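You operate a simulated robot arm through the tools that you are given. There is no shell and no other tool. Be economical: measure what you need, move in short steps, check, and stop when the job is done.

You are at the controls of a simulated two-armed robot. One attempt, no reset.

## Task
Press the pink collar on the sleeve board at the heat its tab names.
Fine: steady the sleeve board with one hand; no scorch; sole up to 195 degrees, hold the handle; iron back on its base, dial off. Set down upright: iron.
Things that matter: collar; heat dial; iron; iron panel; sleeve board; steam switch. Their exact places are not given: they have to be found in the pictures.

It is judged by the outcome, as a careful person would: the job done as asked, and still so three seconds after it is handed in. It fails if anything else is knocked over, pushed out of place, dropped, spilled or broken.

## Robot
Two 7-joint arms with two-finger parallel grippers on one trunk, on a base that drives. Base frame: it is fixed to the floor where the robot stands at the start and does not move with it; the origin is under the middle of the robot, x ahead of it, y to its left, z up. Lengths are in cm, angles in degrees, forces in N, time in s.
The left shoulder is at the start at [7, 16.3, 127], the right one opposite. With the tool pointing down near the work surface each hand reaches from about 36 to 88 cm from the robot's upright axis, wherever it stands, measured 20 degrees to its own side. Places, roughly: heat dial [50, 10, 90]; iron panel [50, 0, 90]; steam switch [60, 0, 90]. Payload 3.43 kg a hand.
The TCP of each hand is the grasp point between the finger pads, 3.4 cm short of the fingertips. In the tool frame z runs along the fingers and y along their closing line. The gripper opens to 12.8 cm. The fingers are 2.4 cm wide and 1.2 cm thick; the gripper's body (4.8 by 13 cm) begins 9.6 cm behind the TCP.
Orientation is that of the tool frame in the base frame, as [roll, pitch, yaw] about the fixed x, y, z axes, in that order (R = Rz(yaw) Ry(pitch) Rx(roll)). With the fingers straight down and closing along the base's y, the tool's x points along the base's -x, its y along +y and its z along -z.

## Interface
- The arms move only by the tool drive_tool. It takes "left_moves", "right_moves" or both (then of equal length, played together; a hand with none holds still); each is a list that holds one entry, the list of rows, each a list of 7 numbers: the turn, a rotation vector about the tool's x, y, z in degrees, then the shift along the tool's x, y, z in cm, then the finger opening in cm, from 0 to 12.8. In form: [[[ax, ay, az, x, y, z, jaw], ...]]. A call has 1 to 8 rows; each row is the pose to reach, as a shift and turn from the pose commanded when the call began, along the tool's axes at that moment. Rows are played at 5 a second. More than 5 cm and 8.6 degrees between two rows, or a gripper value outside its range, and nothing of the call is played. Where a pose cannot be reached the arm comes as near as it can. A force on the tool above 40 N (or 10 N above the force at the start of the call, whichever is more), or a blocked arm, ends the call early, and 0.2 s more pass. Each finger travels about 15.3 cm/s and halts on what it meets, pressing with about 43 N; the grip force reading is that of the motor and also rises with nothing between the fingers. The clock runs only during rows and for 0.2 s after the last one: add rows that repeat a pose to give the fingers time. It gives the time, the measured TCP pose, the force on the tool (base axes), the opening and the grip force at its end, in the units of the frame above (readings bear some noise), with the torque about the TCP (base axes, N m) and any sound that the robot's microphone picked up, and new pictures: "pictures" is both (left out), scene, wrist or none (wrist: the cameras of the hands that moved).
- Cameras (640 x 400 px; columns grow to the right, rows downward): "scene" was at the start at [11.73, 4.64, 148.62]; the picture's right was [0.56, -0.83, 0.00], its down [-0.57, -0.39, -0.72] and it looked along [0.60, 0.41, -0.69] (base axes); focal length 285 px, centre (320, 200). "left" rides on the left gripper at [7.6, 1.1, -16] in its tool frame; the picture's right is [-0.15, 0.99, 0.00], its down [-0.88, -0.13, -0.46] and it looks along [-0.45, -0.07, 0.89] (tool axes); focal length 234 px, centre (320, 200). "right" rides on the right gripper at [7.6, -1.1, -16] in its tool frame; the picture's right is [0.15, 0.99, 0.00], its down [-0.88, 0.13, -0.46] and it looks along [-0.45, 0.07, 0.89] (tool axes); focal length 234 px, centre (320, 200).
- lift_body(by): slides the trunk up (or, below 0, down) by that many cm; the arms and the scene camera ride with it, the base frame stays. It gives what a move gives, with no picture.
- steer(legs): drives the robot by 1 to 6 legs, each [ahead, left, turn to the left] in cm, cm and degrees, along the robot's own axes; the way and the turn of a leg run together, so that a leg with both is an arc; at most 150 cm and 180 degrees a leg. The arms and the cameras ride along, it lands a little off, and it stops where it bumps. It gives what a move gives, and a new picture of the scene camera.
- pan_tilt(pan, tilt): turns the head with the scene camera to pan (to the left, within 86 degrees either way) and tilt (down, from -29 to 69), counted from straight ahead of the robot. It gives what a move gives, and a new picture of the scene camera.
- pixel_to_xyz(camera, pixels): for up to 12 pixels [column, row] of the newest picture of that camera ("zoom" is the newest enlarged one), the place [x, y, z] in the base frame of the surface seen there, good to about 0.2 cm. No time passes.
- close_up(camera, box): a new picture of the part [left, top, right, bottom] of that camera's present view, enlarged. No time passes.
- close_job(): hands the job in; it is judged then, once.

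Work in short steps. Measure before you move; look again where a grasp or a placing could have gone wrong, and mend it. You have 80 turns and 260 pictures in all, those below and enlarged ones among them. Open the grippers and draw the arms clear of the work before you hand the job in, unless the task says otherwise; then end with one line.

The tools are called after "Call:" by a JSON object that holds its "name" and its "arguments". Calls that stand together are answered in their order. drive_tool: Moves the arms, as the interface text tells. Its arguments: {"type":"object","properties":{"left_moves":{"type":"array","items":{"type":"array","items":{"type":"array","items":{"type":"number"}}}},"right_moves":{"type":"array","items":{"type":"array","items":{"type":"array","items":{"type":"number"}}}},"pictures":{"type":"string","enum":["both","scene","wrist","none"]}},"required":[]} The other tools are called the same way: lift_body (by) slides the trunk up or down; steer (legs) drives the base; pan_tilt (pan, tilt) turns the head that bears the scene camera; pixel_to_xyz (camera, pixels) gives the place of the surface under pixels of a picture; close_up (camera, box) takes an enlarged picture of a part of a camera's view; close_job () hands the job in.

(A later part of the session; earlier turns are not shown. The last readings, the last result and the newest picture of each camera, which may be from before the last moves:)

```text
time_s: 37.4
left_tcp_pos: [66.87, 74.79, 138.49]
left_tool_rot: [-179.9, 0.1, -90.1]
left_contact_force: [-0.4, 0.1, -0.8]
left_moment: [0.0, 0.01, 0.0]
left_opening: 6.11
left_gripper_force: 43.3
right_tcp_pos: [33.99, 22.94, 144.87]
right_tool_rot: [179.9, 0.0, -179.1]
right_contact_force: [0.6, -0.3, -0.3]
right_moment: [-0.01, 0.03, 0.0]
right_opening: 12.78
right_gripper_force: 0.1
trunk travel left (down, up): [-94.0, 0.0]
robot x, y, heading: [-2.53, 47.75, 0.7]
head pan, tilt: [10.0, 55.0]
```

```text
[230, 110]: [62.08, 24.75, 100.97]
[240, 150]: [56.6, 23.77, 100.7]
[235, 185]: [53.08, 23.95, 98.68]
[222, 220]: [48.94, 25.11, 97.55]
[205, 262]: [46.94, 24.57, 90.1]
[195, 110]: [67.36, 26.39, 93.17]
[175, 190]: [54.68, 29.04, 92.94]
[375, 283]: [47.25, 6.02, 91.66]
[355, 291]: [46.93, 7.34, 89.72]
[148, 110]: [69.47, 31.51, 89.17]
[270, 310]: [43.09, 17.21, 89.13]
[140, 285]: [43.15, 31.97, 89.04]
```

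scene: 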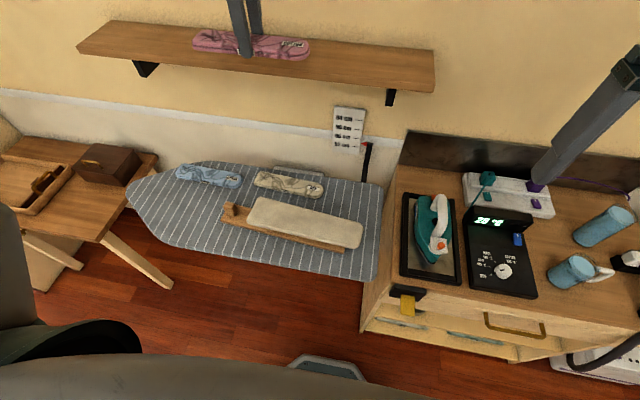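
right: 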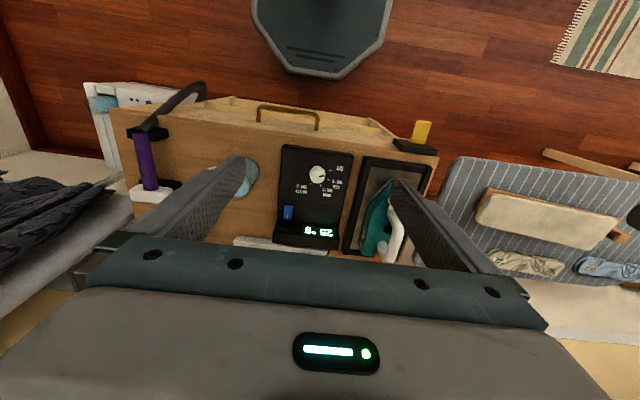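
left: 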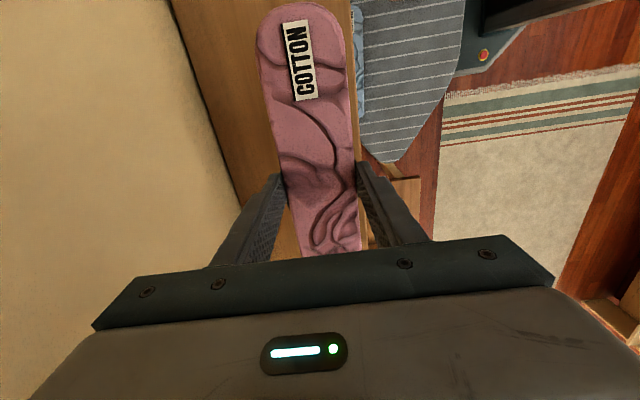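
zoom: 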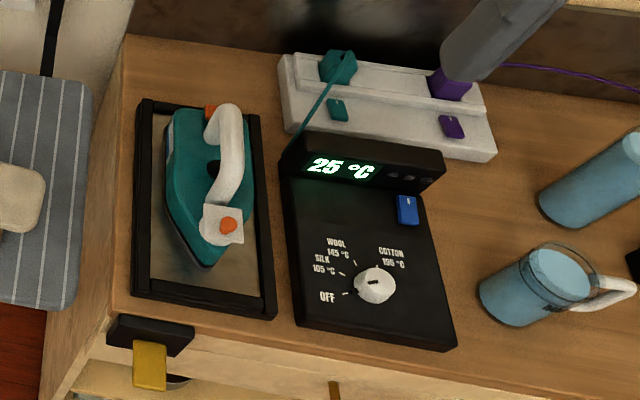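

The board axis runs from (51.3,77) to (48.5,46), about 5° off y, with its top at z=94.1. I'll move the collar over its centre (50.1,62) with a 5° turn, then lower the trunk.

Call:
{"name": "drive_tool", "arguments": {"left_moves": [[[0, 0, 0, 1, 4.5, 0, 3], [0, 0, 0, 4, 8, 0, 3], [0, 0, 1, 7, 11.5, 0, 3], [0, 0, 3, 10, 14.5, 0, 3], [0, 0, 5, 12.8, 16.7, 0, 3], [0, 0, 5, 12.8, 16.7, 0, 3]]], "pictures": "none"}}

Call:
{"name": "lift_body", "arguments": {"by": -19}}

Call:
{"name": "pan_tilt", "arguments": {"pan": 10, "tilt": 50}}

```text
time_s: 38.8
left_tcp_pos: [50.23, 62.09, 138.51]
left_tool_rot: [-179.9, 0.0, -95.0]
left_contact_force: [0.4, -1.0, -1.0]
left_moment: [0.0, 0.0, -0.02]
left_opening: 6.09
left_gripper_force: 42.7
right_tcp_pos: [34.16, 23.01, 144.81]
right_tool_rot: [179.9, 0.0, -179.1]
right_contact_force: [0.5, -0.3, 0.1]
right_moment: [0.01, 0.03, 0.0]
right_opening: 12.81
right_gripper_force: 0.2
trunk travel left (down, up): [-94.0, 0.0]
robot x, y, heading: [-2.01, 48.28, 1.1]
head pan, tilt: [10.0, 55.0]
```

```text
time_s: 40.9
left_tcp_pos: [50.11, 62.11, 119.48]
left_tool_rot: [-179.9, -0.2, -95.0]
left_contact_force: [-0.1, -0.2, -0.5]
left_moment: [-0.04, 0.03, -0.02]
left_opening: 6.1
left_gripper_force: 42.6
right_tcp_pos: [33.97, 22.94, 125.96]
right_tool_rot: [179.9, -0.1, -179.0]
right_contact_force: [-0.6, -0.1, 0.9]
right_moment: [-0.03, 0.0, 0.01]
right_opening: 12.76
right_gripper_force: 0.1
trunk travel left (down, up): [-75.0, 19.0]
robot x, y, heading: [-2.32, 48.11, 0.9]
head pan, tilt: [10.0, 55.0]
```

```text
time_s: 41.5
left_tcp_pos: [50.07, 62.07, 119.28]
left_tool_rot: [-179.9, -0.1, -94.9]
left_contact_force: [0.3, 1.4, -1.5]
left_moment: [-0.02, 0.01, 0.01]
left_opening: 6.07
left_gripper_force: 42.7
right_tcp_pos: [33.92, 22.95, 125.79]
right_tool_rot: [179.9, 0.0, -179.1]
right_contact_force: [-0.7, -0.2, 0.9]
right_moment: [-0.01, 0.01, -0.04]
right_opening: 12.8
right_gripper_force: 0.1
trunk travel left (down, up): [-75.0, 19.0]
robot x, y, heading: [-2.38, 48.35, 0.8]
head pan, tilt: [10.0, 50.0]
```

scene: 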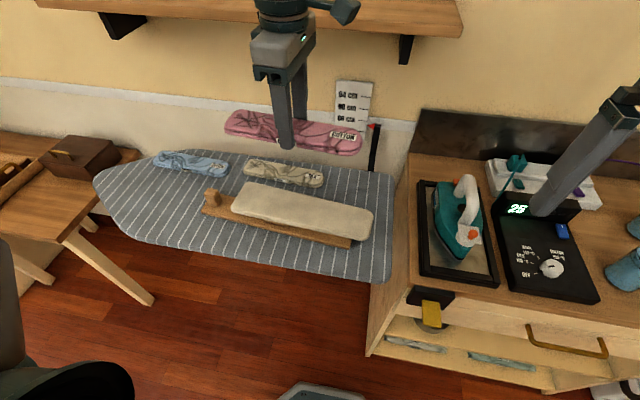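

The collar hovers above the board. I'll lower it to z≈101 and look.

Call:
{"name": "drive_tool", "arguments": {"left_moves": [[[0, 0, 0, 0, 0, 4.5, 3], [0, 0, 0, 0, 0, 9, 3], [0, 0, 0, 0, 0, 13.5, 3], [0, 0, 0, 0, 0, 17.5, 3], [0, 0, 0, 0, 0, 18.3, 3], [0, 0, 0, 0, 0, 18.3, 3]]]}}

Call:
{"name": "close_up", "arguments": {"camera": "scene", "box": [180, 150, 400, 290]}}

```text
time_s: 43.0
left_tcp_pos: [49.21, 64.92, 102.82]
left_tool_rot: [-179.7, -0.3, -95.0]
left_contact_force: [-0.6, 0.5, 0.4]
left_moment: [0.0, -0.02, 0.01]
left_opening: 6.08
left_gripper_force: 42.8
left hand out of reach, approached as far as the arm can: row 2, 3, 4, 5, 6
right_tcp_pos: [33.99, 23.0, 125.84]
right_tool_rot: [179.9, 0.0, -179.1]
right_contact_force: [0.8, 0.6, 0.7]
right_moment: [-0.02, 0.0, 0.02]
right_opening: 12.75
right_gripper_force: 0.0
trunk travel left (down, up): [-75.0, 19.0]
robot x, y, heading: [-2.37, 48.43, 0.8]
head pan, tilt: [10.0, 50.0]
```

scene: 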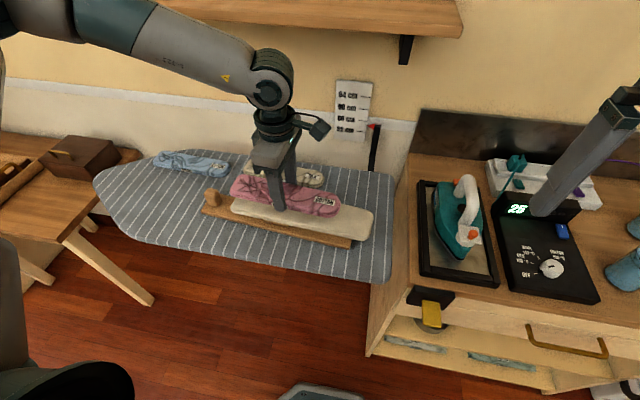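
left: 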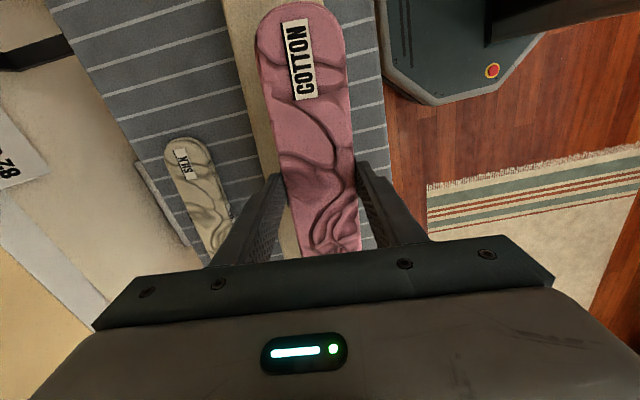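

```text
2.86 times, centred on (290, 220) of scene
```

zoom: 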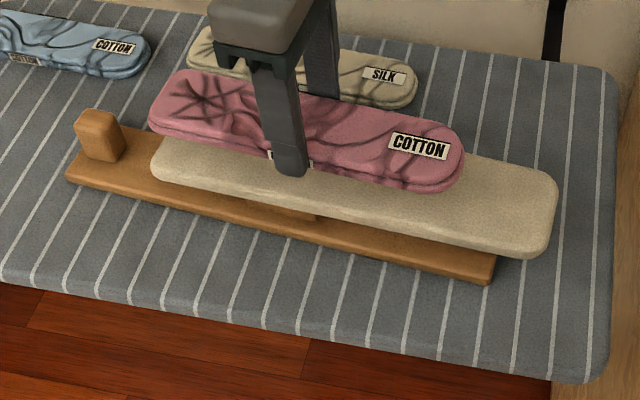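

The arm meets a joint limit low down: it drifted to y=64.9 and is 1.8 cm high. I'll raise it back to an easy pose, correct the position, and lower with the trunk instead.

Call:
{"name": "drive_tool", "arguments": {"left_moves": [[[0, 0, 0, 0.5, 0, -4, 3], [0, 0, 0, 1.5, -0.5, -8, 3], [0, 0, 0, 2.5, -1, -12, 3], [0, 0, 0, 2.8, -1.1, -14, 3], [0, 0, 0, 2.8, -1.1, -14, 3]]], "pictures": "none"}}

Call:
{"name": "lift_body", "arguments": {"by": -14}}

Call:
{"name": "close_up", "arguments": {"camera": "scene", "box": [180, 100, 440, 270]}}

```text
time_s: 44.1
left_tcp_pos: [49.96, 61.97, 116.76]
left_tool_rot: [-179.8, -0.1, -95.0]
left_contact_force: [0.1, 0.1, -0.7]
left_moment: [-0.02, -0.01, -0.04]
left_opening: 6.11
left_gripper_force: 42.9
right_tcp_pos: [33.97, 22.98, 125.89]
right_tool_rot: [180.0, 0.0, -179.1]
right_contact_force: [0.6, 0.4, -0.8]
right_moment: [0.01, -0.01, -0.02]
right_opening: 12.83
right_gripper_force: 0.1
trunk travel left (down, up): [-75.0, 19.0]
robot x, y, heading: [-2.53, 47.95, 0.9]
head pan, tilt: [10.0, 50.0]
```

```text
time_s: 45.8
left_tcp_pos: [49.94, 62.02, 102.75]
left_tool_rot: [180.0, -0.1, -95.0]
left_contact_force: [0.2, -0.3, 0.3]
left_moment: [0.0, 0.01, -0.01]
left_opening: 6.1
left_gripper_force: 43.6
right_tcp_pos: [34.03, 22.9, 111.94]
right_tool_rot: [180.0, 0.0, -179.1]
right_contact_force: [-0.4, -0.6, 0.5]
right_moment: [0.01, 0.02, 0.0]
right_opening: 12.8
right_gripper_force: 0.1
trunk travel left (down, up): [-61.0, 33.0]
robot x, y, heading: [-1.9, 48.15, 0.8]
head pan, tilt: [10.0, 50.0]
```

```text
2.35 times, centred on (310, 185) of scene
```

zoom: 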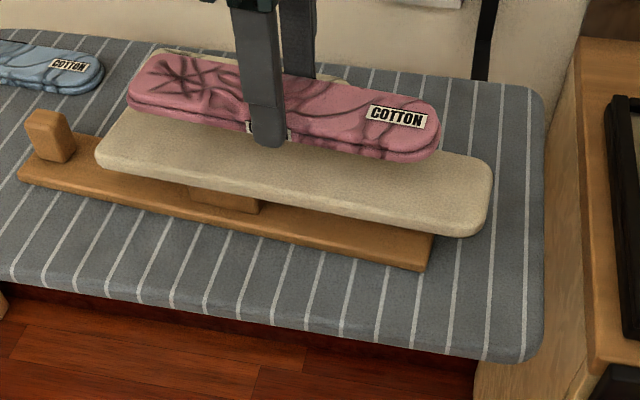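

Aligned over the board with the tips at about 99.3. I'll lower the trunk 4.9 cm.

Call:
{"name": "lift_body", "arguments": {"by": -4.9}}

Call:
{"name": "drive_tool", "arguments": {"left_moves": [[[0, 0, 0, 0, 0, 0.3, 3], [0, 0, 0, 0, 0, 0.3, 3]]]}}

Call:
{"name": "close_up", "arguments": {"camera": "scene", "box": [180, 70, 440, 240]}}

```text
time_s: 46.7
left_tcp_pos: [49.97, 62.02, 97.79]
left_tool_rot: [-179.9, -0.1, -95.0]
left_contact_force: [-0.8, 0.1, -0.4]
left_moment: [0.02, -0.01, 0.0]
left_opening: 6.1
left_gripper_force: 42.7
right_tcp_pos: [33.93, 22.97, 106.85]
right_tool_rot: [179.9, 0.1, -179.1]
right_contact_force: [-0.2, 0.0, 0.0]
right_moment: [0.02, 0.01, 0.01]
right_opening: 12.78
right_gripper_force: 0.0
trunk travel left (down, up): [-56.1, 37.9]
robot x, y, heading: [-2.44, 48.01, 0.8]
head pan, tilt: [10.0, 50.0]
```

```text
time_s: 47.3
left_tcp_pos: [49.98, 62.0, 97.44]
left_tool_rot: [-179.9, -0.2, -95.0]
left_contact_force: [1.6, -0.7, 0.2]
left_moment: [-0.14, 0.05, 0.0]
left_opening: 6.09
left_gripper_force: 43.0
right_tcp_pos: [33.93, 22.91, 106.99]
right_tool_rot: [179.8, 0.1, -179.2]
right_contact_force: [-0.1, -0.6, 0.2]
right_moment: [0.02, 0.0, 0.0]
right_opening: 12.82
right_gripper_force: 0.0
trunk travel left (down, up): [-56.1, 37.9]
robot x, y, heading: [-2.37, 47.91, 1.0]
head pan, tilt: [10.0, 50.0]
```

scene: 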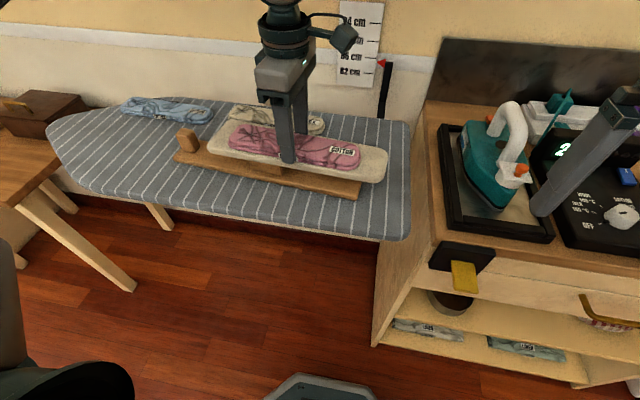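
left: 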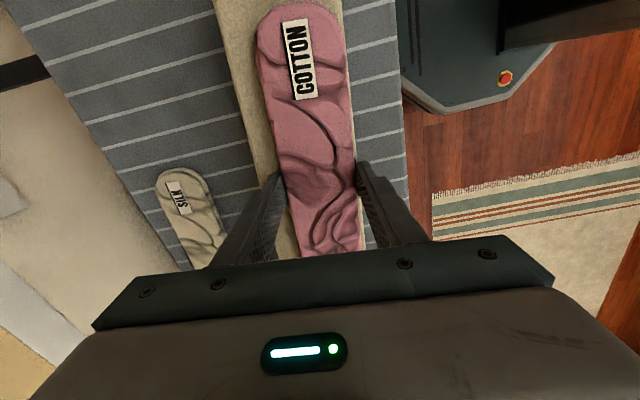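

```text
2.35 times, centred on (310, 155) of scene
```

zoom: 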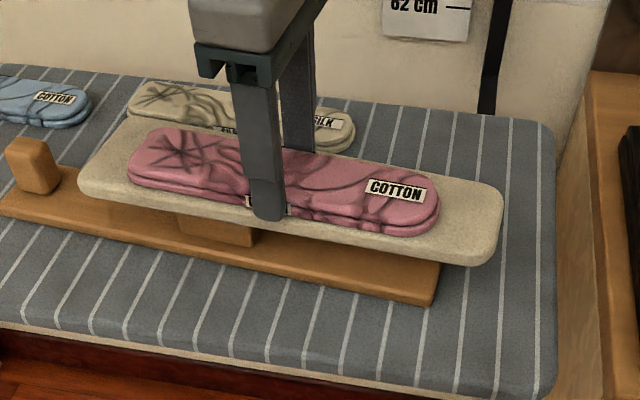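

The collar rests on the board. I'll open the jaw to 8.5 and rise straight up.

Call:
{"name": "drive_tool", "arguments": {"left_moves": [[[0, 0, 0, 0, 0, 0.1, 7], [0, 0, 0, 0, 0, 0.1, 8.5], [0, 0, 0, 0, 0, 0.1, 8.5], [0, 0, 0, 0, 0, -3, 8.5], [0, 0, 0, 0, 0, -7, 8.5], [0, 0, 0, 0, 0, -11, 8.5], [0, 0, 0, 0, 0, -15, 8.5]]], "pictures": "scene"}}

Call:
{"name": "close_up", "arguments": {"camera": "scene", "box": [180, 70, 440, 240]}}

Call:
{"name": "pixel_to_xyz", "arguments": {"camera": "scene", "pixels": [[240, 132], [232, 143], [358, 155], [350, 168], [295, 143], [292, 158], [187, 140], [183, 132], [192, 133], [190, 150], [180, 140], [200, 148]]}}

```text
time_s: 48.9
left_tcp_pos: [50.66, 63.74, 110.85]
left_tool_rot: [-179.9, -0.2, -95.0]
left_contact_force: [0.3, 0.3, 0.0]
left_moment: [0.03, -0.04, 0.0]
left_opening: 8.5
left_gripper_force: 0.1
left hand out of reach, approached as far as the arm can: row 6, 7
right_tcp_pos: [34.02, 22.93, 106.95]
right_tool_rot: [179.9, 0.0, -179.1]
right_contact_force: [0.0, 0.4, -1.9]
right_moment: [0.0, 0.01, -0.01]
right_opening: 12.83
right_gripper_force: 0.0
trunk travel left (down, up): [-56.1, 37.9]
robot x, y, heading: [-2.42, 48.32, 0.9]
head pan, tilt: [10.0, 50.0]
```

scene: 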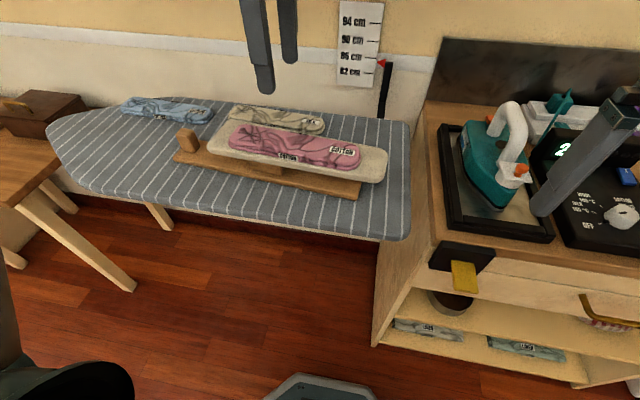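

```text
2.35 times, centred on (310, 155) of scene
```

zoom: 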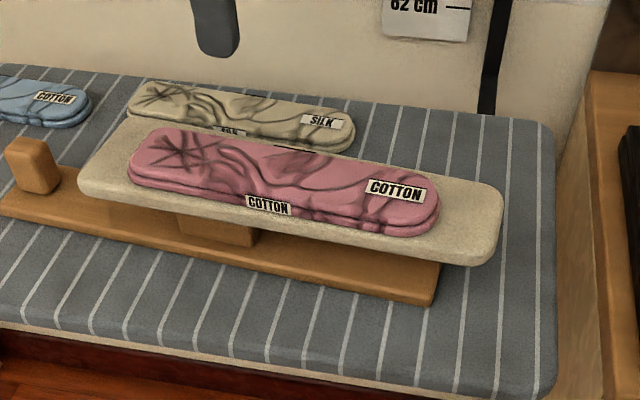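

```text
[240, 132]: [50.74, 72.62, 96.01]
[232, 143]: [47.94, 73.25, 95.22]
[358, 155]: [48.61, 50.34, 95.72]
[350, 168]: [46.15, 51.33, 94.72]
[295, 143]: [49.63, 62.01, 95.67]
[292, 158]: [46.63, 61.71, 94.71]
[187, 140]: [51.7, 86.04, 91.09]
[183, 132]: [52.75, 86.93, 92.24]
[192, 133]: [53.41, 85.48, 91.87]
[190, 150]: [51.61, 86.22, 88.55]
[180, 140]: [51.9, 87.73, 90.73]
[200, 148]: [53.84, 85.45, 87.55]
```

The collar is well placed (centre (50,62), top z≈95.8). Now the dial: I'll raise the trunk to its default height, move the right hand toward the panel, and look closely at the dial.

Call:
{"name": "lift_body", "arguments": {"by": 18.9}}

Call:
{"name": "drive_tool", "arguments": {"right_moves": [[[0, 0, 0, -1, -4, 0, 12.8], [0, 0, 0, -3, -8, 0, 12.8], [0, 0, 0, -5, -12, 1, 12.8], [0, 0, 0, -7, -16, 3, 12.8], [0, 0, 0, -9, -17, 6, 12.8], [0, 0, 0, -9, -17, 8, 12.8]]], "pictures": "wrist"}}

Call:
{"name": "close_up", "arguments": {"camera": "right", "box": [220, 50, 460, 200]}}

```text
time_s: 51.0
left_tcp_pos: [50.64, 63.8, 129.62]
left_tool_rot: [-179.9, 0.0, -95.1]
left_contact_force: [-0.4, 0.8, 0.4]
left_moment: [0.03, 0.0, 0.02]
left_opening: 8.46
left_gripper_force: 0.1
right_tcp_pos: [33.93, 22.99, 125.92]
right_tool_rot: [179.9, -0.1, -179.2]
right_contact_force: [-0.3, -0.4, -0.6]
right_moment: [0.0, -0.02, 0.02]
right_opening: 12.79
right_gripper_force: 0.1
trunk travel left (down, up): [-75.0, 19.0]
robot x, y, heading: [-2.36, 48.14, 0.9]
head pan, tilt: [10.0, 50.0]
```

```text
time_s: 52.4
left_tcp_pos: [50.73, 63.66, 129.69]
left_tool_rot: [-180.0, -0.1, -95.0]
left_contact_force: [-0.6, -0.5, -0.3]
left_moment: [-0.03, -0.01, 0.02]
left_opening: 8.52
left_gripper_force: 0.0
right_tcp_pos: [43.16, 6.02, 117.7]
right_tool_rot: [180.0, 0.0, -179.1]
right_contact_force: [-0.1, 0.1, -0.4]
right_moment: [0.01, -0.01, -0.02]
right_opening: 12.79
right_gripper_force: 0.1
trunk travel left (down, up): [-75.0, 19.0]
robot x, y, heading: [-2.56, 48.06, 0.9]
head pan, tilt: [10.0, 50.0]
```

right: 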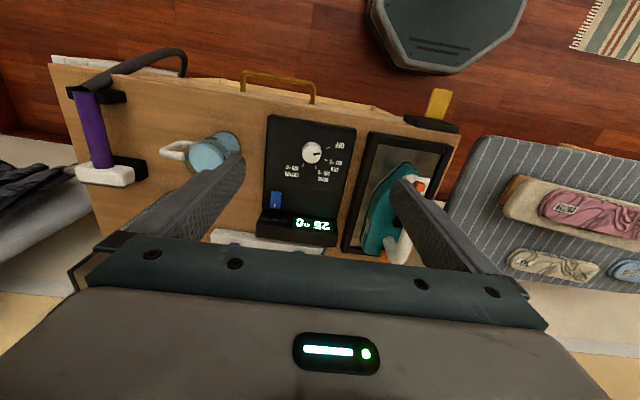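

```text
2.67 times, centred on (340, 125) of right
```

zoom: 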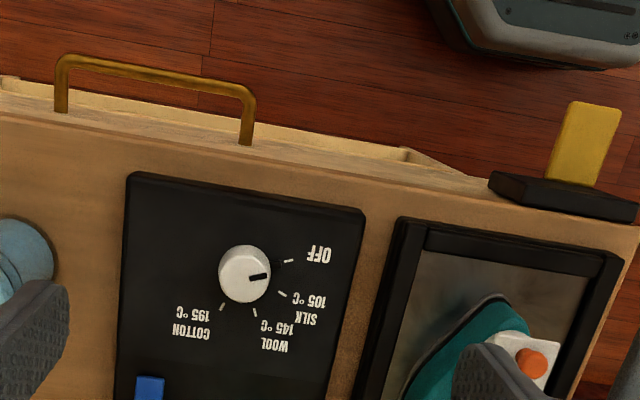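

I can see the ticks around the knob. I'll enlarge more and measure them for the angles.

Call:
{"name": "close_up", "arguments": {"camera": "right", "box": [280, 125, 360, 185]}}

Call:
{"name": "pixel_to_xyz", "arguments": {"camera": "right", "pixels": [[328, 148], [326, 161], [315, 166], [303, 165], [312, 153], [312, 143], [303, 152], [321, 153], [312, 161], [345, 190], [340, 125]]}}

```text
6.67 times, centred on (320, 155) of right
```

zoom: 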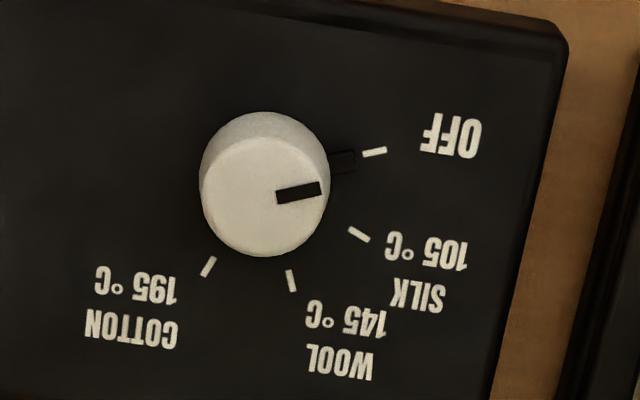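

```text
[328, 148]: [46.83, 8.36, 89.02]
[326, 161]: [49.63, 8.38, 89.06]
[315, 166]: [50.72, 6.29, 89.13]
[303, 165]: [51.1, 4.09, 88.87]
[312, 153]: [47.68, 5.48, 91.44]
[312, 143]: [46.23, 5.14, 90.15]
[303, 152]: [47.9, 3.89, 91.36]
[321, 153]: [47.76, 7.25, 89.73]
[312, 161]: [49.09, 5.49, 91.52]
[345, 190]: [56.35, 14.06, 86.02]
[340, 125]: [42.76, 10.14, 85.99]
```

Call:
{"name": "pixel_to_xyz", "arguments": {"camera": "zoom", "pixels": [[374, 152], [359, 235], [291, 281], [208, 267], [265, 197], [205, 190], [325, 195], [265, 252], [265, 140], [280, 199], [318, 189], [345, 160]]}}

```text
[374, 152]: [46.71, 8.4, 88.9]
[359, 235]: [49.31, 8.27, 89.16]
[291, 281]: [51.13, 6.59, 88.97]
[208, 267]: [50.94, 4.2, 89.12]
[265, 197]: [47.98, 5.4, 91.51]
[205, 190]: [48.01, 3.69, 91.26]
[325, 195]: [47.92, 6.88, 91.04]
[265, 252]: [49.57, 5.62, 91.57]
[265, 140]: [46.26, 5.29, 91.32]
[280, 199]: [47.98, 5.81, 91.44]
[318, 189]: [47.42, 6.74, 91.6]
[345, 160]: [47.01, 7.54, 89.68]
```

Knob centre is (47.9,5.4) with radius about 1.7, top z 91.6, panel at z 88.9. OFF is at 112° and COTTON at -22°, so it needs about 134° clockwise. I'll bring the right hand over the knob with yaw about 143 so the fingers avoid the pointer nub.

Call:
{"name": "drive_tool", "arguments": {"right_moves": [[[0, 0, 8, -1.5, -0.2, 4, 10], [0, 0, 16, -3, -0.4, 8, 7], [0, 0, 24, -4.73, -0.68, 12, 6], [0, 0, 32, -4.73, -0.68, 16, 6], [0, 0, 38, -4.73, -0.68, 18.5, 6], [0, 0, 38, -4.73, -0.68, 18.5, 6]]]}}

Call:
{"name": "close_up", "arguments": {"camera": "right", "box": [200, 50, 440, 200]}}

```text
time_s: 53.8
left_tcp_pos: [50.67, 63.71, 129.68]
left_tool_rot: [-179.9, -0.1, -95.0]
left_contact_force: [1.2, 0.0, -0.6]
left_moment: [-0.01, 0.02, 0.02]
left_opening: 8.49
left_gripper_force: 0.0
right_tcp_pos: [47.92, 5.26, 99.33]
right_tool_rot: [179.8, 0.0, 142.8]
right_contact_force: [0.1, 0.7, -0.5]
right_moment: [-0.01, 0.03, 0.01]
right_opening: 5.98
right_gripper_force: 0.1
trunk travel left (down, up): [-75.0, 19.0]
robot x, y, heading: [-1.99, 48.22, 1.0]
head pan, tilt: [10.0, 50.0]
```

scene: 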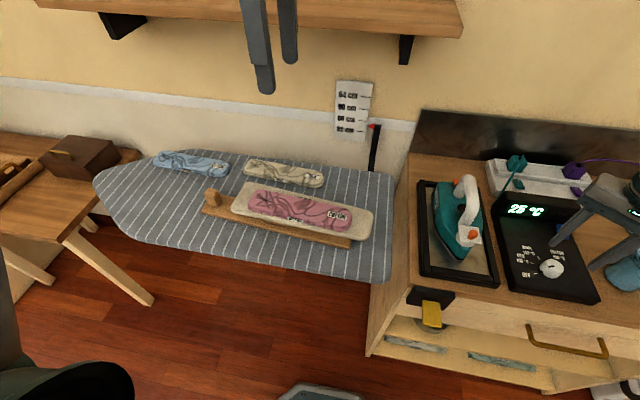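
right: 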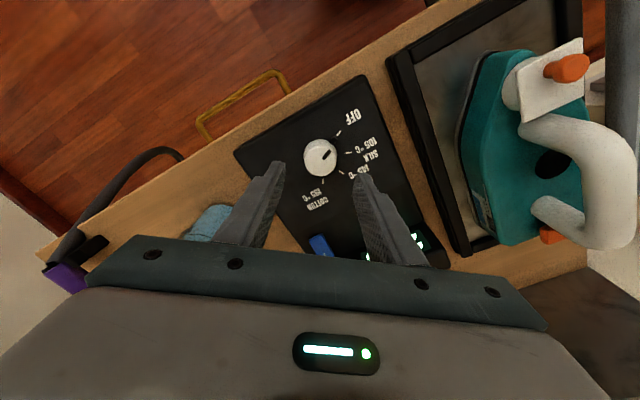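

```text
2.67 times, centred on (320, 125) of right
```

zoom: 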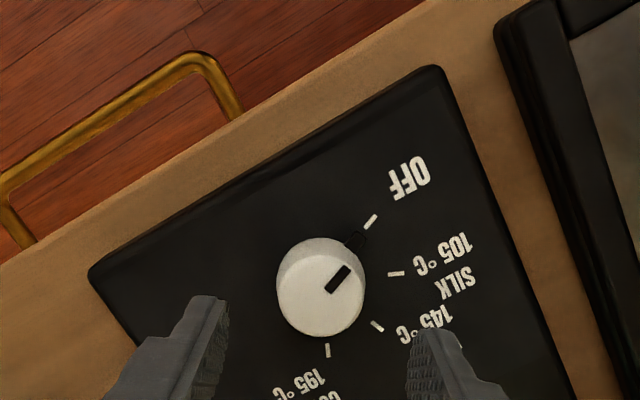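

The knob sits between the fingers. I'll go down 6.4 cm and close gently on it.

Call:
{"name": "drive_tool", "arguments": {"right_moves": [[[0, 0, 0, 0, 0, 3, 6], [0, 0, 0, 0, 0, 5.8, 6], [0, 0, 0, 0, 0, 6.4, 6], [0, 0, 0, 0, 0, 6.4, 4.5], [0, 0, 0, 0, 0, 6.4, 3], [0, 0, 0, 0, 0, 6.4, 2.5], [0, 0, 0, 0, 0, 6.4, 2.5]]], "pictures": "wrist"}}

```text
time_s: 55.4
left_tcp_pos: [50.72, 63.66, 129.71]
left_tool_rot: [-179.8, 0.0, -95.0]
left_contact_force: [-0.1, 0.2, 0.4]
left_moment: [-0.03, 0.03, -0.03]
left_opening: 8.48
left_gripper_force: 0.0
right_tcp_pos: [47.93, 5.38, 92.94]
right_tool_rot: [179.8, -0.1, 142.8]
right_contact_force: [-2.1, -3.4, -0.3]
right_moment: [-0.25, 0.03, -0.06]
right_opening: 3.68
right_gripper_force: 45.0
trunk travel left (down, up): [-75.0, 19.0]
robot x, y, heading: [-2.57, 48.25, 1.0]
head pan, tilt: [10.0, 50.0]
```

right: 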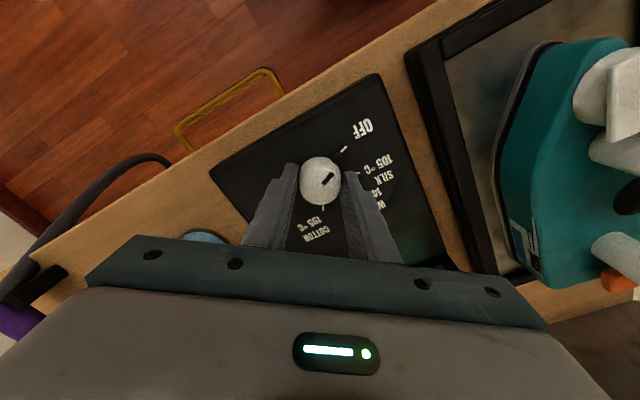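

The knob is gripped at 3.68 cm. I'll turn it clockwise by 67°.

Call:
{"name": "drive_tool", "arguments": {"right_moves": [[[0, 0, 8.4, 0, 0, 6.4, 2.5], [0, 0, 16.8, 0, 0, 6.4, 2.5], [0, 0, 25.2, 0, 0, 6.4, 2.5], [0, 0, 33.6, 0, 0, 6.4, 2.5], [0, 0, 42, 0, 0, 6.4, 2.5], [0, 0, 50.4, 0, 0, 6.4, 2.5], [0, 0, 58.8, 0, 0, 6.4, 2.5], [0, 0, 67, 0, 0, 6.4, 2.5]]], "pictures": "wrist"}}

```text
refused: row 1 steps farther than a row can; nothing moved
```

The shift counts from the present pose, so z must be 0. I'll send it again.

Call:
{"name": "drive_tool", "arguments": {"right_moves": [[[0, 0, 8.4, 0, 0, 0, 2.5], [0, 0, 16.8, 0, 0, 0, 2.5], [0, 0, 25.2, 0, 0, 0, 2.5], [0, 0, 33.6, 0, 0, 0, 2.5], [0, 0, 42, 0, 0, 0, 2.5], [0, 0, 50.4, 0, 0, 0, 2.5], [0, 0, 58.8, 0, 0, 0, 2.5], [0, 0, 67, 0, 0, 0, 2.5]]], "pictures": "wrist"}}

```text
time_s: 57.2
left_tcp_pos: [50.76, 63.64, 129.68]
left_tool_rot: [-179.8, -0.1, -95.0]
left_contact_force: [0.2, 0.0, 0.5]
left_moment: [0.01, 0.03, 0.0]
left_opening: 8.49
left_gripper_force: 0.1
right_tcp_pos: [48.03, 5.47, 92.86]
right_tool_rot: [-180.0, -0.2, 75.7]
right_contact_force: [2.6, -4.3, -1.7]
right_moment: [-0.34, -0.03, -0.02]
right_opening: 3.69
right_gripper_force: 44.6
trunk travel left (down, up): [-75.0, 19.0]
robot x, y, heading: [-2.18, 47.96, 0.8]
head pan, tilt: [10.0, 50.0]
```

right: 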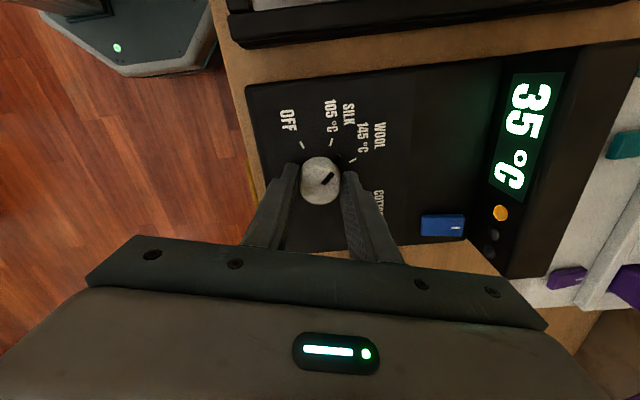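

The knob follows, the iron is powered and the readout is at 35 °C. I'll turn the remaining 67°.

Call:
{"name": "drive_tool", "arguments": {"right_moves": [[[0, 0, 8.4, 0, 0, 0, 2.5], [0, 0, 16.8, 0, 0, 0, 2.5], [0, 0, 25.2, 0, 0, 0, 2.5], [0, 0, 33.6, 0, 0, 0, 2.5], [0, 0, 42, 0, 0, 0, 2.5], [0, 0, 50.4, 0, 0, 0, 2.5], [0, 0, 58.8, 0, 0, 0, 2.5], [0, 0, 67, 0, 0, 0, 2.5]]], "pictures": "wrist"}}

Call:
{"name": "close_up", "arguments": {"camera": "right", "box": [220, 80, 460, 230]}}

```text
time_s: 59.0
left_tcp_pos: [50.77, 63.67, 129.76]
left_tool_rot: [-180.0, 0.1, -95.0]
left_contact_force: [-0.6, -0.3, -0.8]
left_moment: [-0.01, -0.02, 0.03]
left_opening: 8.5
left_gripper_force: 0.0
right_tcp_pos: [48.13, 5.43, 92.95]
right_tool_rot: [-179.9, -0.1, 8.7]
right_contact_force: [9.4, -11.7, 6.2]
right_moment: [-0.59, -0.82, 0.01]
right_opening: 3.67
right_gripper_force: 44.6
trunk travel left (down, up): [-75.0, 19.0]
robot x, y, heading: [-2.51, 48.39, 0.9]
head pan, tilt: [10.0, 50.0]
```

right: 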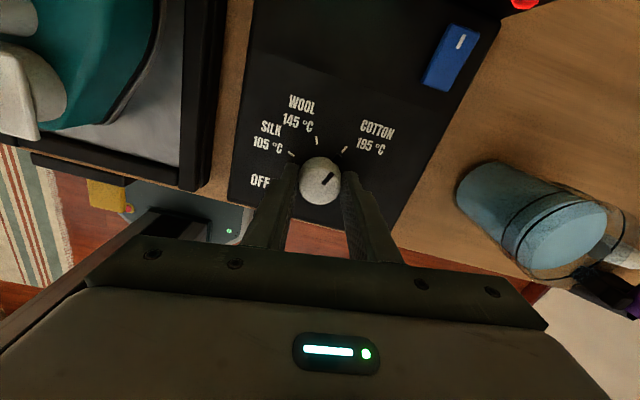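

```text
2.67 times, centred on (340, 155) of right
```

zoom: 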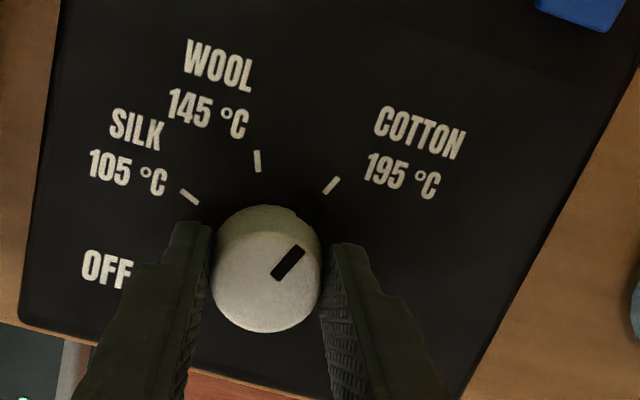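

The pointer lines up with COTTON. I'll release the knob, rise, and unwind the wrist over the panel.

Call:
{"name": "drive_tool", "arguments": {"right_moves": [[[0, 0, 0, 0, 0, 0, 5], [0, 0, 0, 0, 0, 0, 6], [0, 0, 0, 0, 0, -4, 6], [0, 0, 0, 0, 0, -8, 6], [0, 0, -8, 0, 0, -12, 6], [0, 0, -16, 0, 0, -16, 6], [0, 0, -24, 0, 0, -20, 6], [0, 0, -32, 0, 0, -23, 6]]], "pictures": "wrist"}}

Call:
{"name": "close_up", "arguments": {"camera": "right", "box": [180, 20, 500, 220]}}

Call:
{"name": "drive_tool", "arguments": {"right_moves": [[[0, 0, -8.5, 0, 0, 0, 8], [0, 0, -17, 0, 0, 0, 8], [0, 0, -25.5, 0, 0, 0, 8], [0, 0, -34, 0, 0, 0, 8], [0, 0, -42.5, 0, 0, 0, 8], [0, 0, -51, 0, 0, 0, 8], [0, 0, -59.5, 0, 0, 0, 8], [0, 0, -68, 0, 0, 0, 8]]], "pictures": "none"}}

Call:
{"name": "drive_tool", "arguments": {"right_moves": [[[0, 0, -8.5, 0, 0, 0, 8], [0, 0, -17, 0, 0, 0, 8], [0, 0, -25.5, 0, 0, 0, 8], [0, 0, -34, 0, 0, 0, 8], [0, 0, -42.5, 0, 0, 0, 8], [0, 0, -51, 0, 0, 0, 8], [0, 0, -59.5, 0, 0, 0, 8], [0, 0, -68, 0, 0, 0, 8]]], "pictures": "both"}}

```text
time_s: 60.8
left_tcp_pos: [50.69, 63.77, 129.7]
left_tool_rot: [-179.8, -0.1, -95.0]
left_contact_force: [-0.8, -0.8, 0.3]
left_moment: [0.0, -0.01, 0.0]
left_opening: 8.5
left_gripper_force: 0.1
right_tcp_pos: [48.0, 5.4, 116.1]
right_tool_rot: [-179.9, -0.1, 41.2]
right_contact_force: [-1.3, -0.2, -0.7]
right_moment: [-0.06, 0.0, 0.0]
right_opening: 6.0
right_gripper_force: 0.0
trunk travel left (down, up): [-75.0, 19.0]
robot x, y, heading: [-2.34, 47.88, 1.1]
head pan, tilt: [10.0, 50.0]
```

right: 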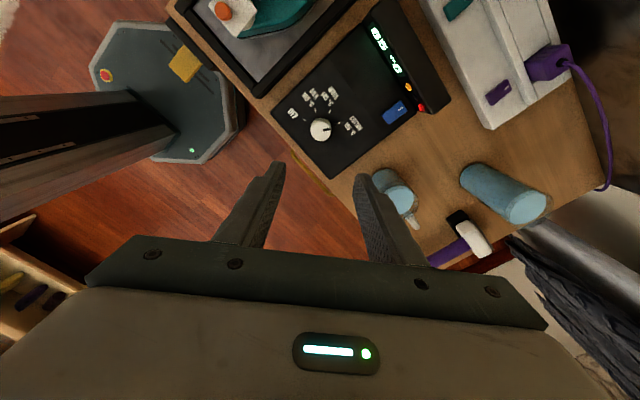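

```text
2.00 times, centred on (340, 120) of right
```

zoom: 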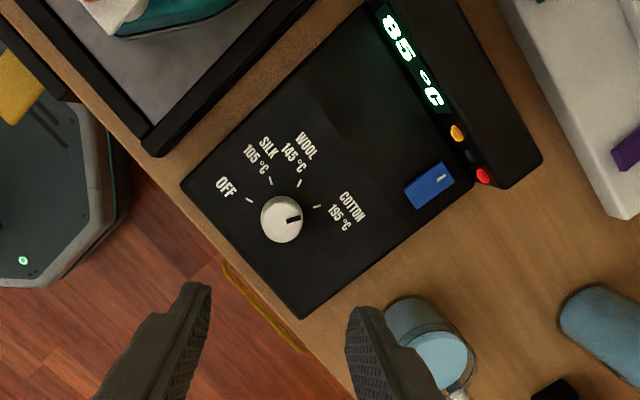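

```text
time_s: 62.6
left_tcp_pos: [50.66, 63.78, 129.69]
left_tool_rot: [-179.8, 0.0, -94.9]
left_contact_force: [1.1, 0.3, 0.1]
left_moment: [-0.02, 0.0, -0.02]
left_opening: 8.51
left_gripper_force: 0.1
right_tcp_pos: [47.83, 5.55, 115.99]
right_tool_rot: [179.9, 0.0, 109.2]
right_contact_force: [0.4, 0.3, 0.4]
right_moment: [0.01, -0.01, -0.02]
right_opening: 7.99
right_gripper_force: 0.0
trunk travel left (down, up): [-75.0, 19.0]
robot x, y, heading: [-2.51, 48.52, 1.2]
head pan, tilt: [10.0, 50.0]
```

```text
time_s: 64.4
left_tcp_pos: [50.62, 63.67, 129.74]
left_tool_rot: [-179.9, 0.0, -95.0]
left_contact_force: [-0.6, 0.6, -0.1]
left_moment: [0.01, -0.01, -0.01]
left_opening: 8.5
left_gripper_force: 0.0
right_tcp_pos: [48.03, 5.56, 116.06]
right_tool_rot: [179.9, 0.1, 177.1]
right_contact_force: [0.1, 0.4, -0.5]
right_moment: [-0.01, -0.03, 0.02]
right_opening: 8.01
right_gripper_force: 0.2
trunk travel left (down, up): [-75.0, 19.0]
robot x, y, heading: [-2.47, 48.06, 0.8]
head pan, tilt: [10.0, 50.0]
```

scene: 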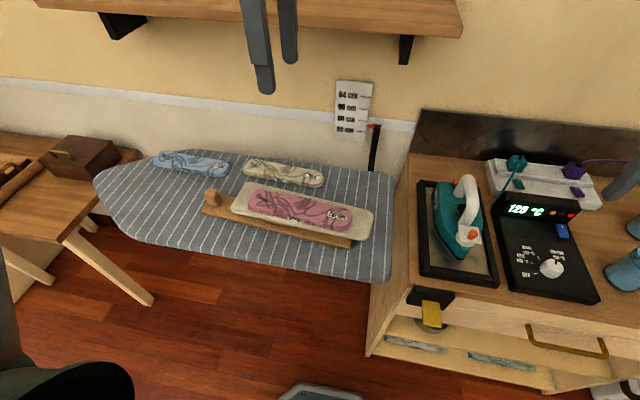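
right: 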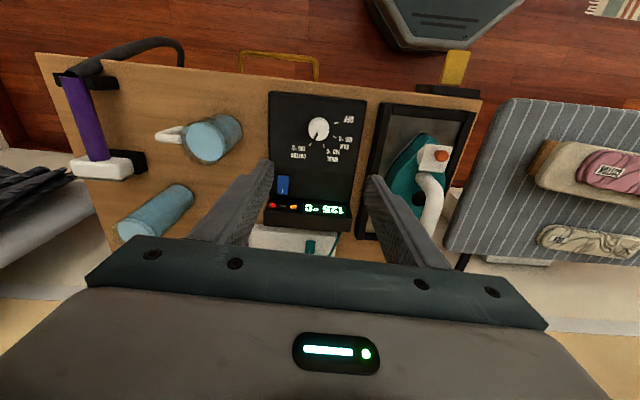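

The readout is about 125 °C and rising. Meanwhile I'll bring the left hand above the sleeve board's end peg (52.5,86.3) so I can steady the board there.

Call:
{"name": "drive_tool", "arguments": {"left_moves": [[[0, 0, 0, -4.5, 0, 2, 8.5], [0, 0, 0, -9, 0, 4, 8.5], [0, 0, 0, -13.5, 0.1, 8, 8.5], [0, 0, 0, -18, 0.1, 12, 8.5], [0, 0, 0, -22.5, 0.2, 16, 8.5], [0, 0, 0, -22.5, 0.2, 20, 8.5], [0, 0, 0, -22.5, 0.2, 24, 8.5], [0, 0, 0, -22.5, 0.2, 27, 8.5]]]}}

Call:
{"name": "close_up", "arguments": {"camera": "scene", "box": [150, 140, 290, 260]}}

```text
refused: row 3 steps farther than a row can; nothing moved
```

```text
3.33 times, centred on (220, 200) of scene
```

zoom: 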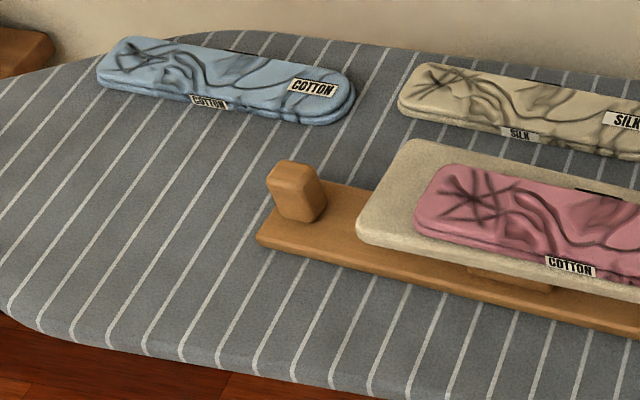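

The step was too long, so I'll resend with shorter combined steps. I'll also measure the peg in the enlargement.

Call:
{"name": "pixel_to_xyz", "arguments": {"camera": "zoom", "pixels": [[272, 168], [285, 163], [312, 168], [323, 188], [280, 185], [305, 195], [305, 218], [278, 205], [295, 178], [265, 240], [330, 195]]}}

Call:
{"name": "drive_tool", "arguments": {"left_moves": [[[0, 0, 0, -3.5, 0, 3, 8.5], [0, 0, 0, -7, 0, 6, 8.5], [0, 0, 0, -10.5, 0.1, 9, 8.5], [0, 0, 0, -14, 0.1, 12, 8.5], [0, 0, 0, -17.5, 0.1, 15, 8.5], [0, 0, 0, -21, 0.2, 18, 8.5], [0, 0, 0, -22.5, 0.2, 22, 8.5], [0, 0, 0, -22.5, 0.2, 25.5, 8.5]]]}}

```text
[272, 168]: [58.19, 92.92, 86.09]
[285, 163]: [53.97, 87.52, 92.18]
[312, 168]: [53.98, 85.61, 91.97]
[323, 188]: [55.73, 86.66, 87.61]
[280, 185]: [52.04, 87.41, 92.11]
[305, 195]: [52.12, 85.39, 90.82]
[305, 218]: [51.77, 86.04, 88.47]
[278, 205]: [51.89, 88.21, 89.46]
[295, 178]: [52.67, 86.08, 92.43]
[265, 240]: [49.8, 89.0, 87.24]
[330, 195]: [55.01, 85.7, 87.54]
```

```text
time_s: 66.2
left_tcp_pos: [52.55, 86.14, 104.3]
left_tool_rot: [-179.9, -0.1, -95.0]
left_contact_force: [0.6, -0.8, -0.3]
left_moment: [0.02, 0.03, -0.03]
left_opening: 8.49
left_gripper_force: 0.1
right_tcp_pos: [48.15, 5.48, 115.98]
right_tool_rot: [179.8, 0.0, 177.0]
right_contact_force: [0.7, 0.2, -0.1]
right_moment: [0.0, 0.0, -0.02]
right_opening: 8.01
right_gripper_force: 0.1
trunk travel left (down, up): [-75.0, 19.0]
robot x, y, heading: [-2.53, 47.91, 0.7]
head pan, tilt: [10.0, 50.0]
```

scene: 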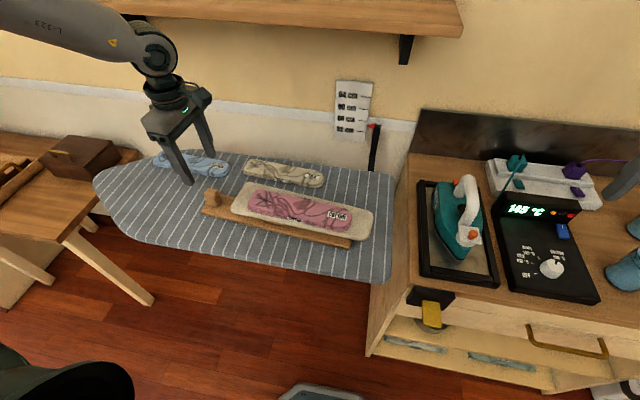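
left: 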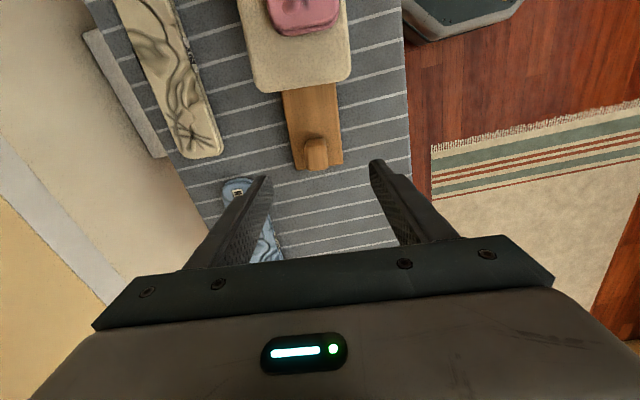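

Peg centre is (53.0,86.8), about 2.2 cm thick in x. I'll lower around it with a 5 cm opening, then close.

Call:
{"name": "drive_tool", "arguments": {"left_moves": [[[0, 0, 0, -0.64, -0.4, 3, 5.5], [0, 0, 0, -0.64, -0.4, 6, 5.5], [0, 0, 0, -0.64, -0.4, 9, 5.5], [0, 0, 0, -0.64, -0.4, 11.2, 5.5], [0, 0, 0, -0.64, -0.4, 11.2, 5.5]]]}}

Call:
{"name": "close_up", "arguments": {"camera": "scene", "box": [150, 140, 290, 260]}}

```text
time_s: 67.4
left_tcp_pos: [52.83, 86.52, 92.92]
left_tool_rot: [-179.8, 0.0, -95.0]
left_contact_force: [-0.3, 0.1, -0.2]
left_moment: [0.0, -0.02, -0.01]
left_opening: 5.49
left_gripper_force: 0.1
right_tcp_pos: [47.96, 5.55, 115.96]
right_tool_rot: [179.9, 0.2, 176.9]
right_contact_force: [-0.6, -0.4, 0.0]
right_moment: [0.01, 0.01, -0.01]
right_opening: 7.99
right_gripper_force: 0.0
trunk travel left (down, up): [-75.0, 19.0]
robot x, y, heading: [-2.19, 47.99, 1.0]
head pan, tilt: [10.0, 50.0]
```

scene: 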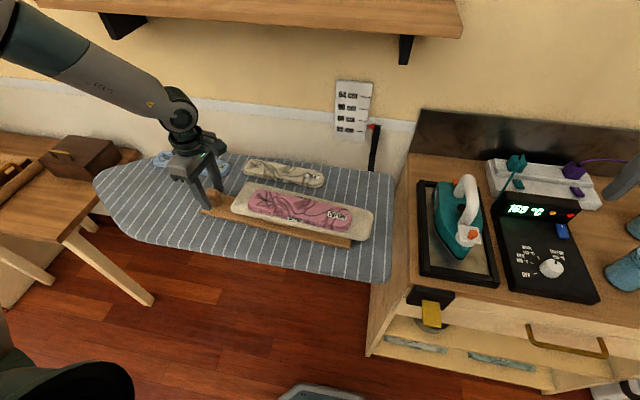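
left: 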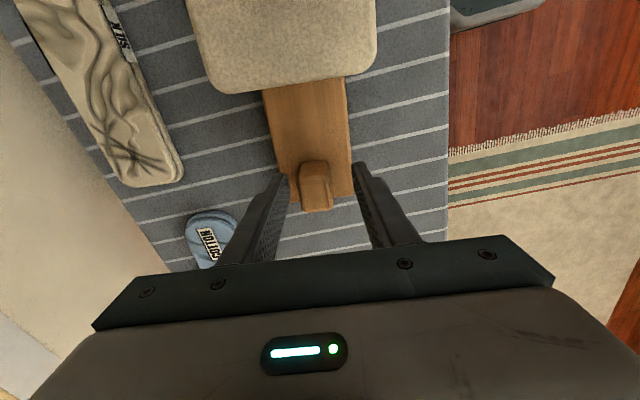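

```text
3.33 times, centred on (220, 200) of scene
```

zoom: 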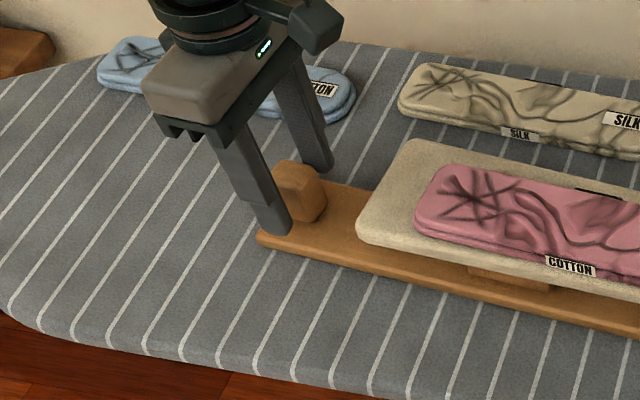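

The peg is between the pads. I'll close the left hand on it while the right hand moves above the iron handle at about (57.5,24.5).

Call:
{"name": "drive_tool", "arguments": {"left_moves": [[[0, 0, 0, 0, 0, 0, 4], [0, 0, 0, 0, 0, 0, 3], [0, 0, 0, 0, 0, 0, 2], [0, 0, 0, 0, 0, 0, 1.6], [0, 0, 0, 0, 0, 0, 1.6], [0, 0, 0, 0, 0, 0, 1.6]]], "right_moves": [[[0, 0, 0, -1.5, 4.5, 0, 8], [0, 0, -1, -3, 9, 0, 8], [0, 0, -2, -4.5, 13, 0, 8], [0, 0, -3, -6.5, 17, 0, 8], [0, 0, -3, -8.5, 19.5, 0, 8], [0, 0, -3, -8.5, 19.5, 2, 8]]]}}

Call:
{"name": "close_up", "arguments": {"camera": "right", "box": [200, 60, 440, 210]}}

Call:
{"name": "close_up", "arguments": {"camera": "scene", "box": [400, 150, 600, 310]}}

```text
time_s: 68.8
left_tcp_pos: [52.81, 86.56, 93.03]
left_tool_rot: [-179.8, 0.0, -95.1]
left_contact_force: [0.3, 0.6, -0.5]
left_moment: [0.6, 0.02, -0.03]
left_opening: 2.74
left_gripper_force: 42.5
right_tcp_pos: [57.69, 24.51, 113.8]
right_tool_rot: [179.9, 0.0, 179.9]
right_contact_force: [0.6, -0.5, 0.0]
right_moment: [0.0, -0.04, -0.01]
right_opening: 7.99
right_gripper_force: 0.0
trunk travel left (down, up): [-75.0, 19.0]
robot x, y, heading: [-1.87, 48.16, 1.0]
head pan, tilt: [10.0, 50.0]
```

scene: 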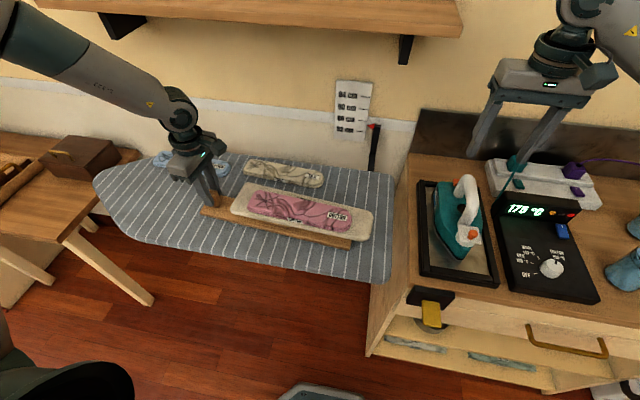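
right: 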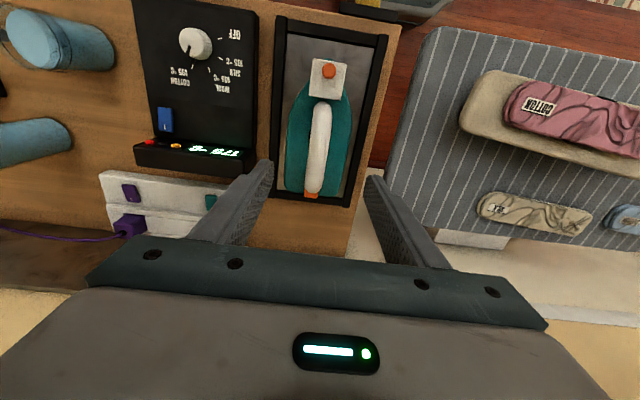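
left: 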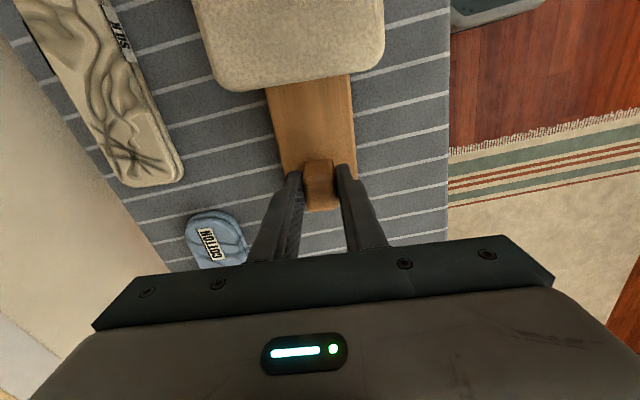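

```text
2.67 times, centred on (320, 135) of right
```

zoom: 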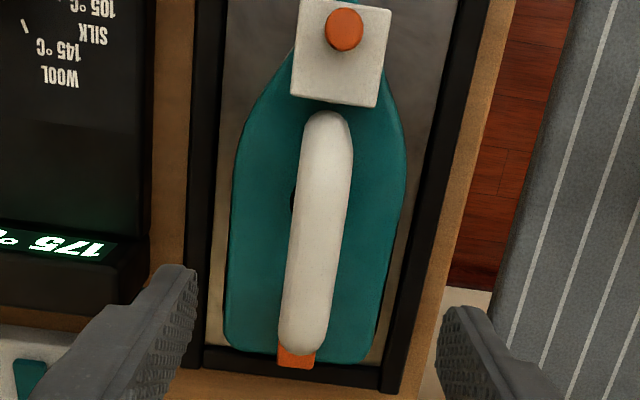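

```text
2.50 times, centred on (500, 230) of scene
```

zoom: 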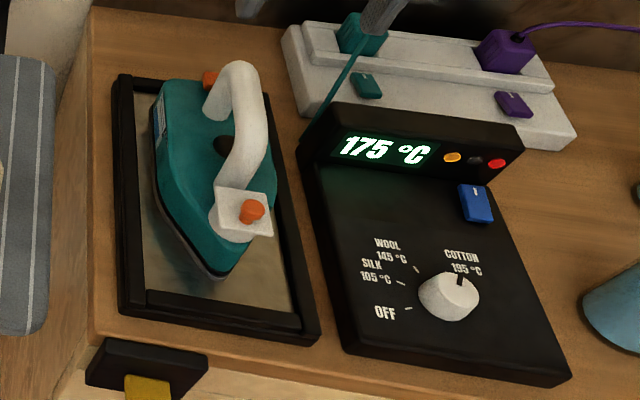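

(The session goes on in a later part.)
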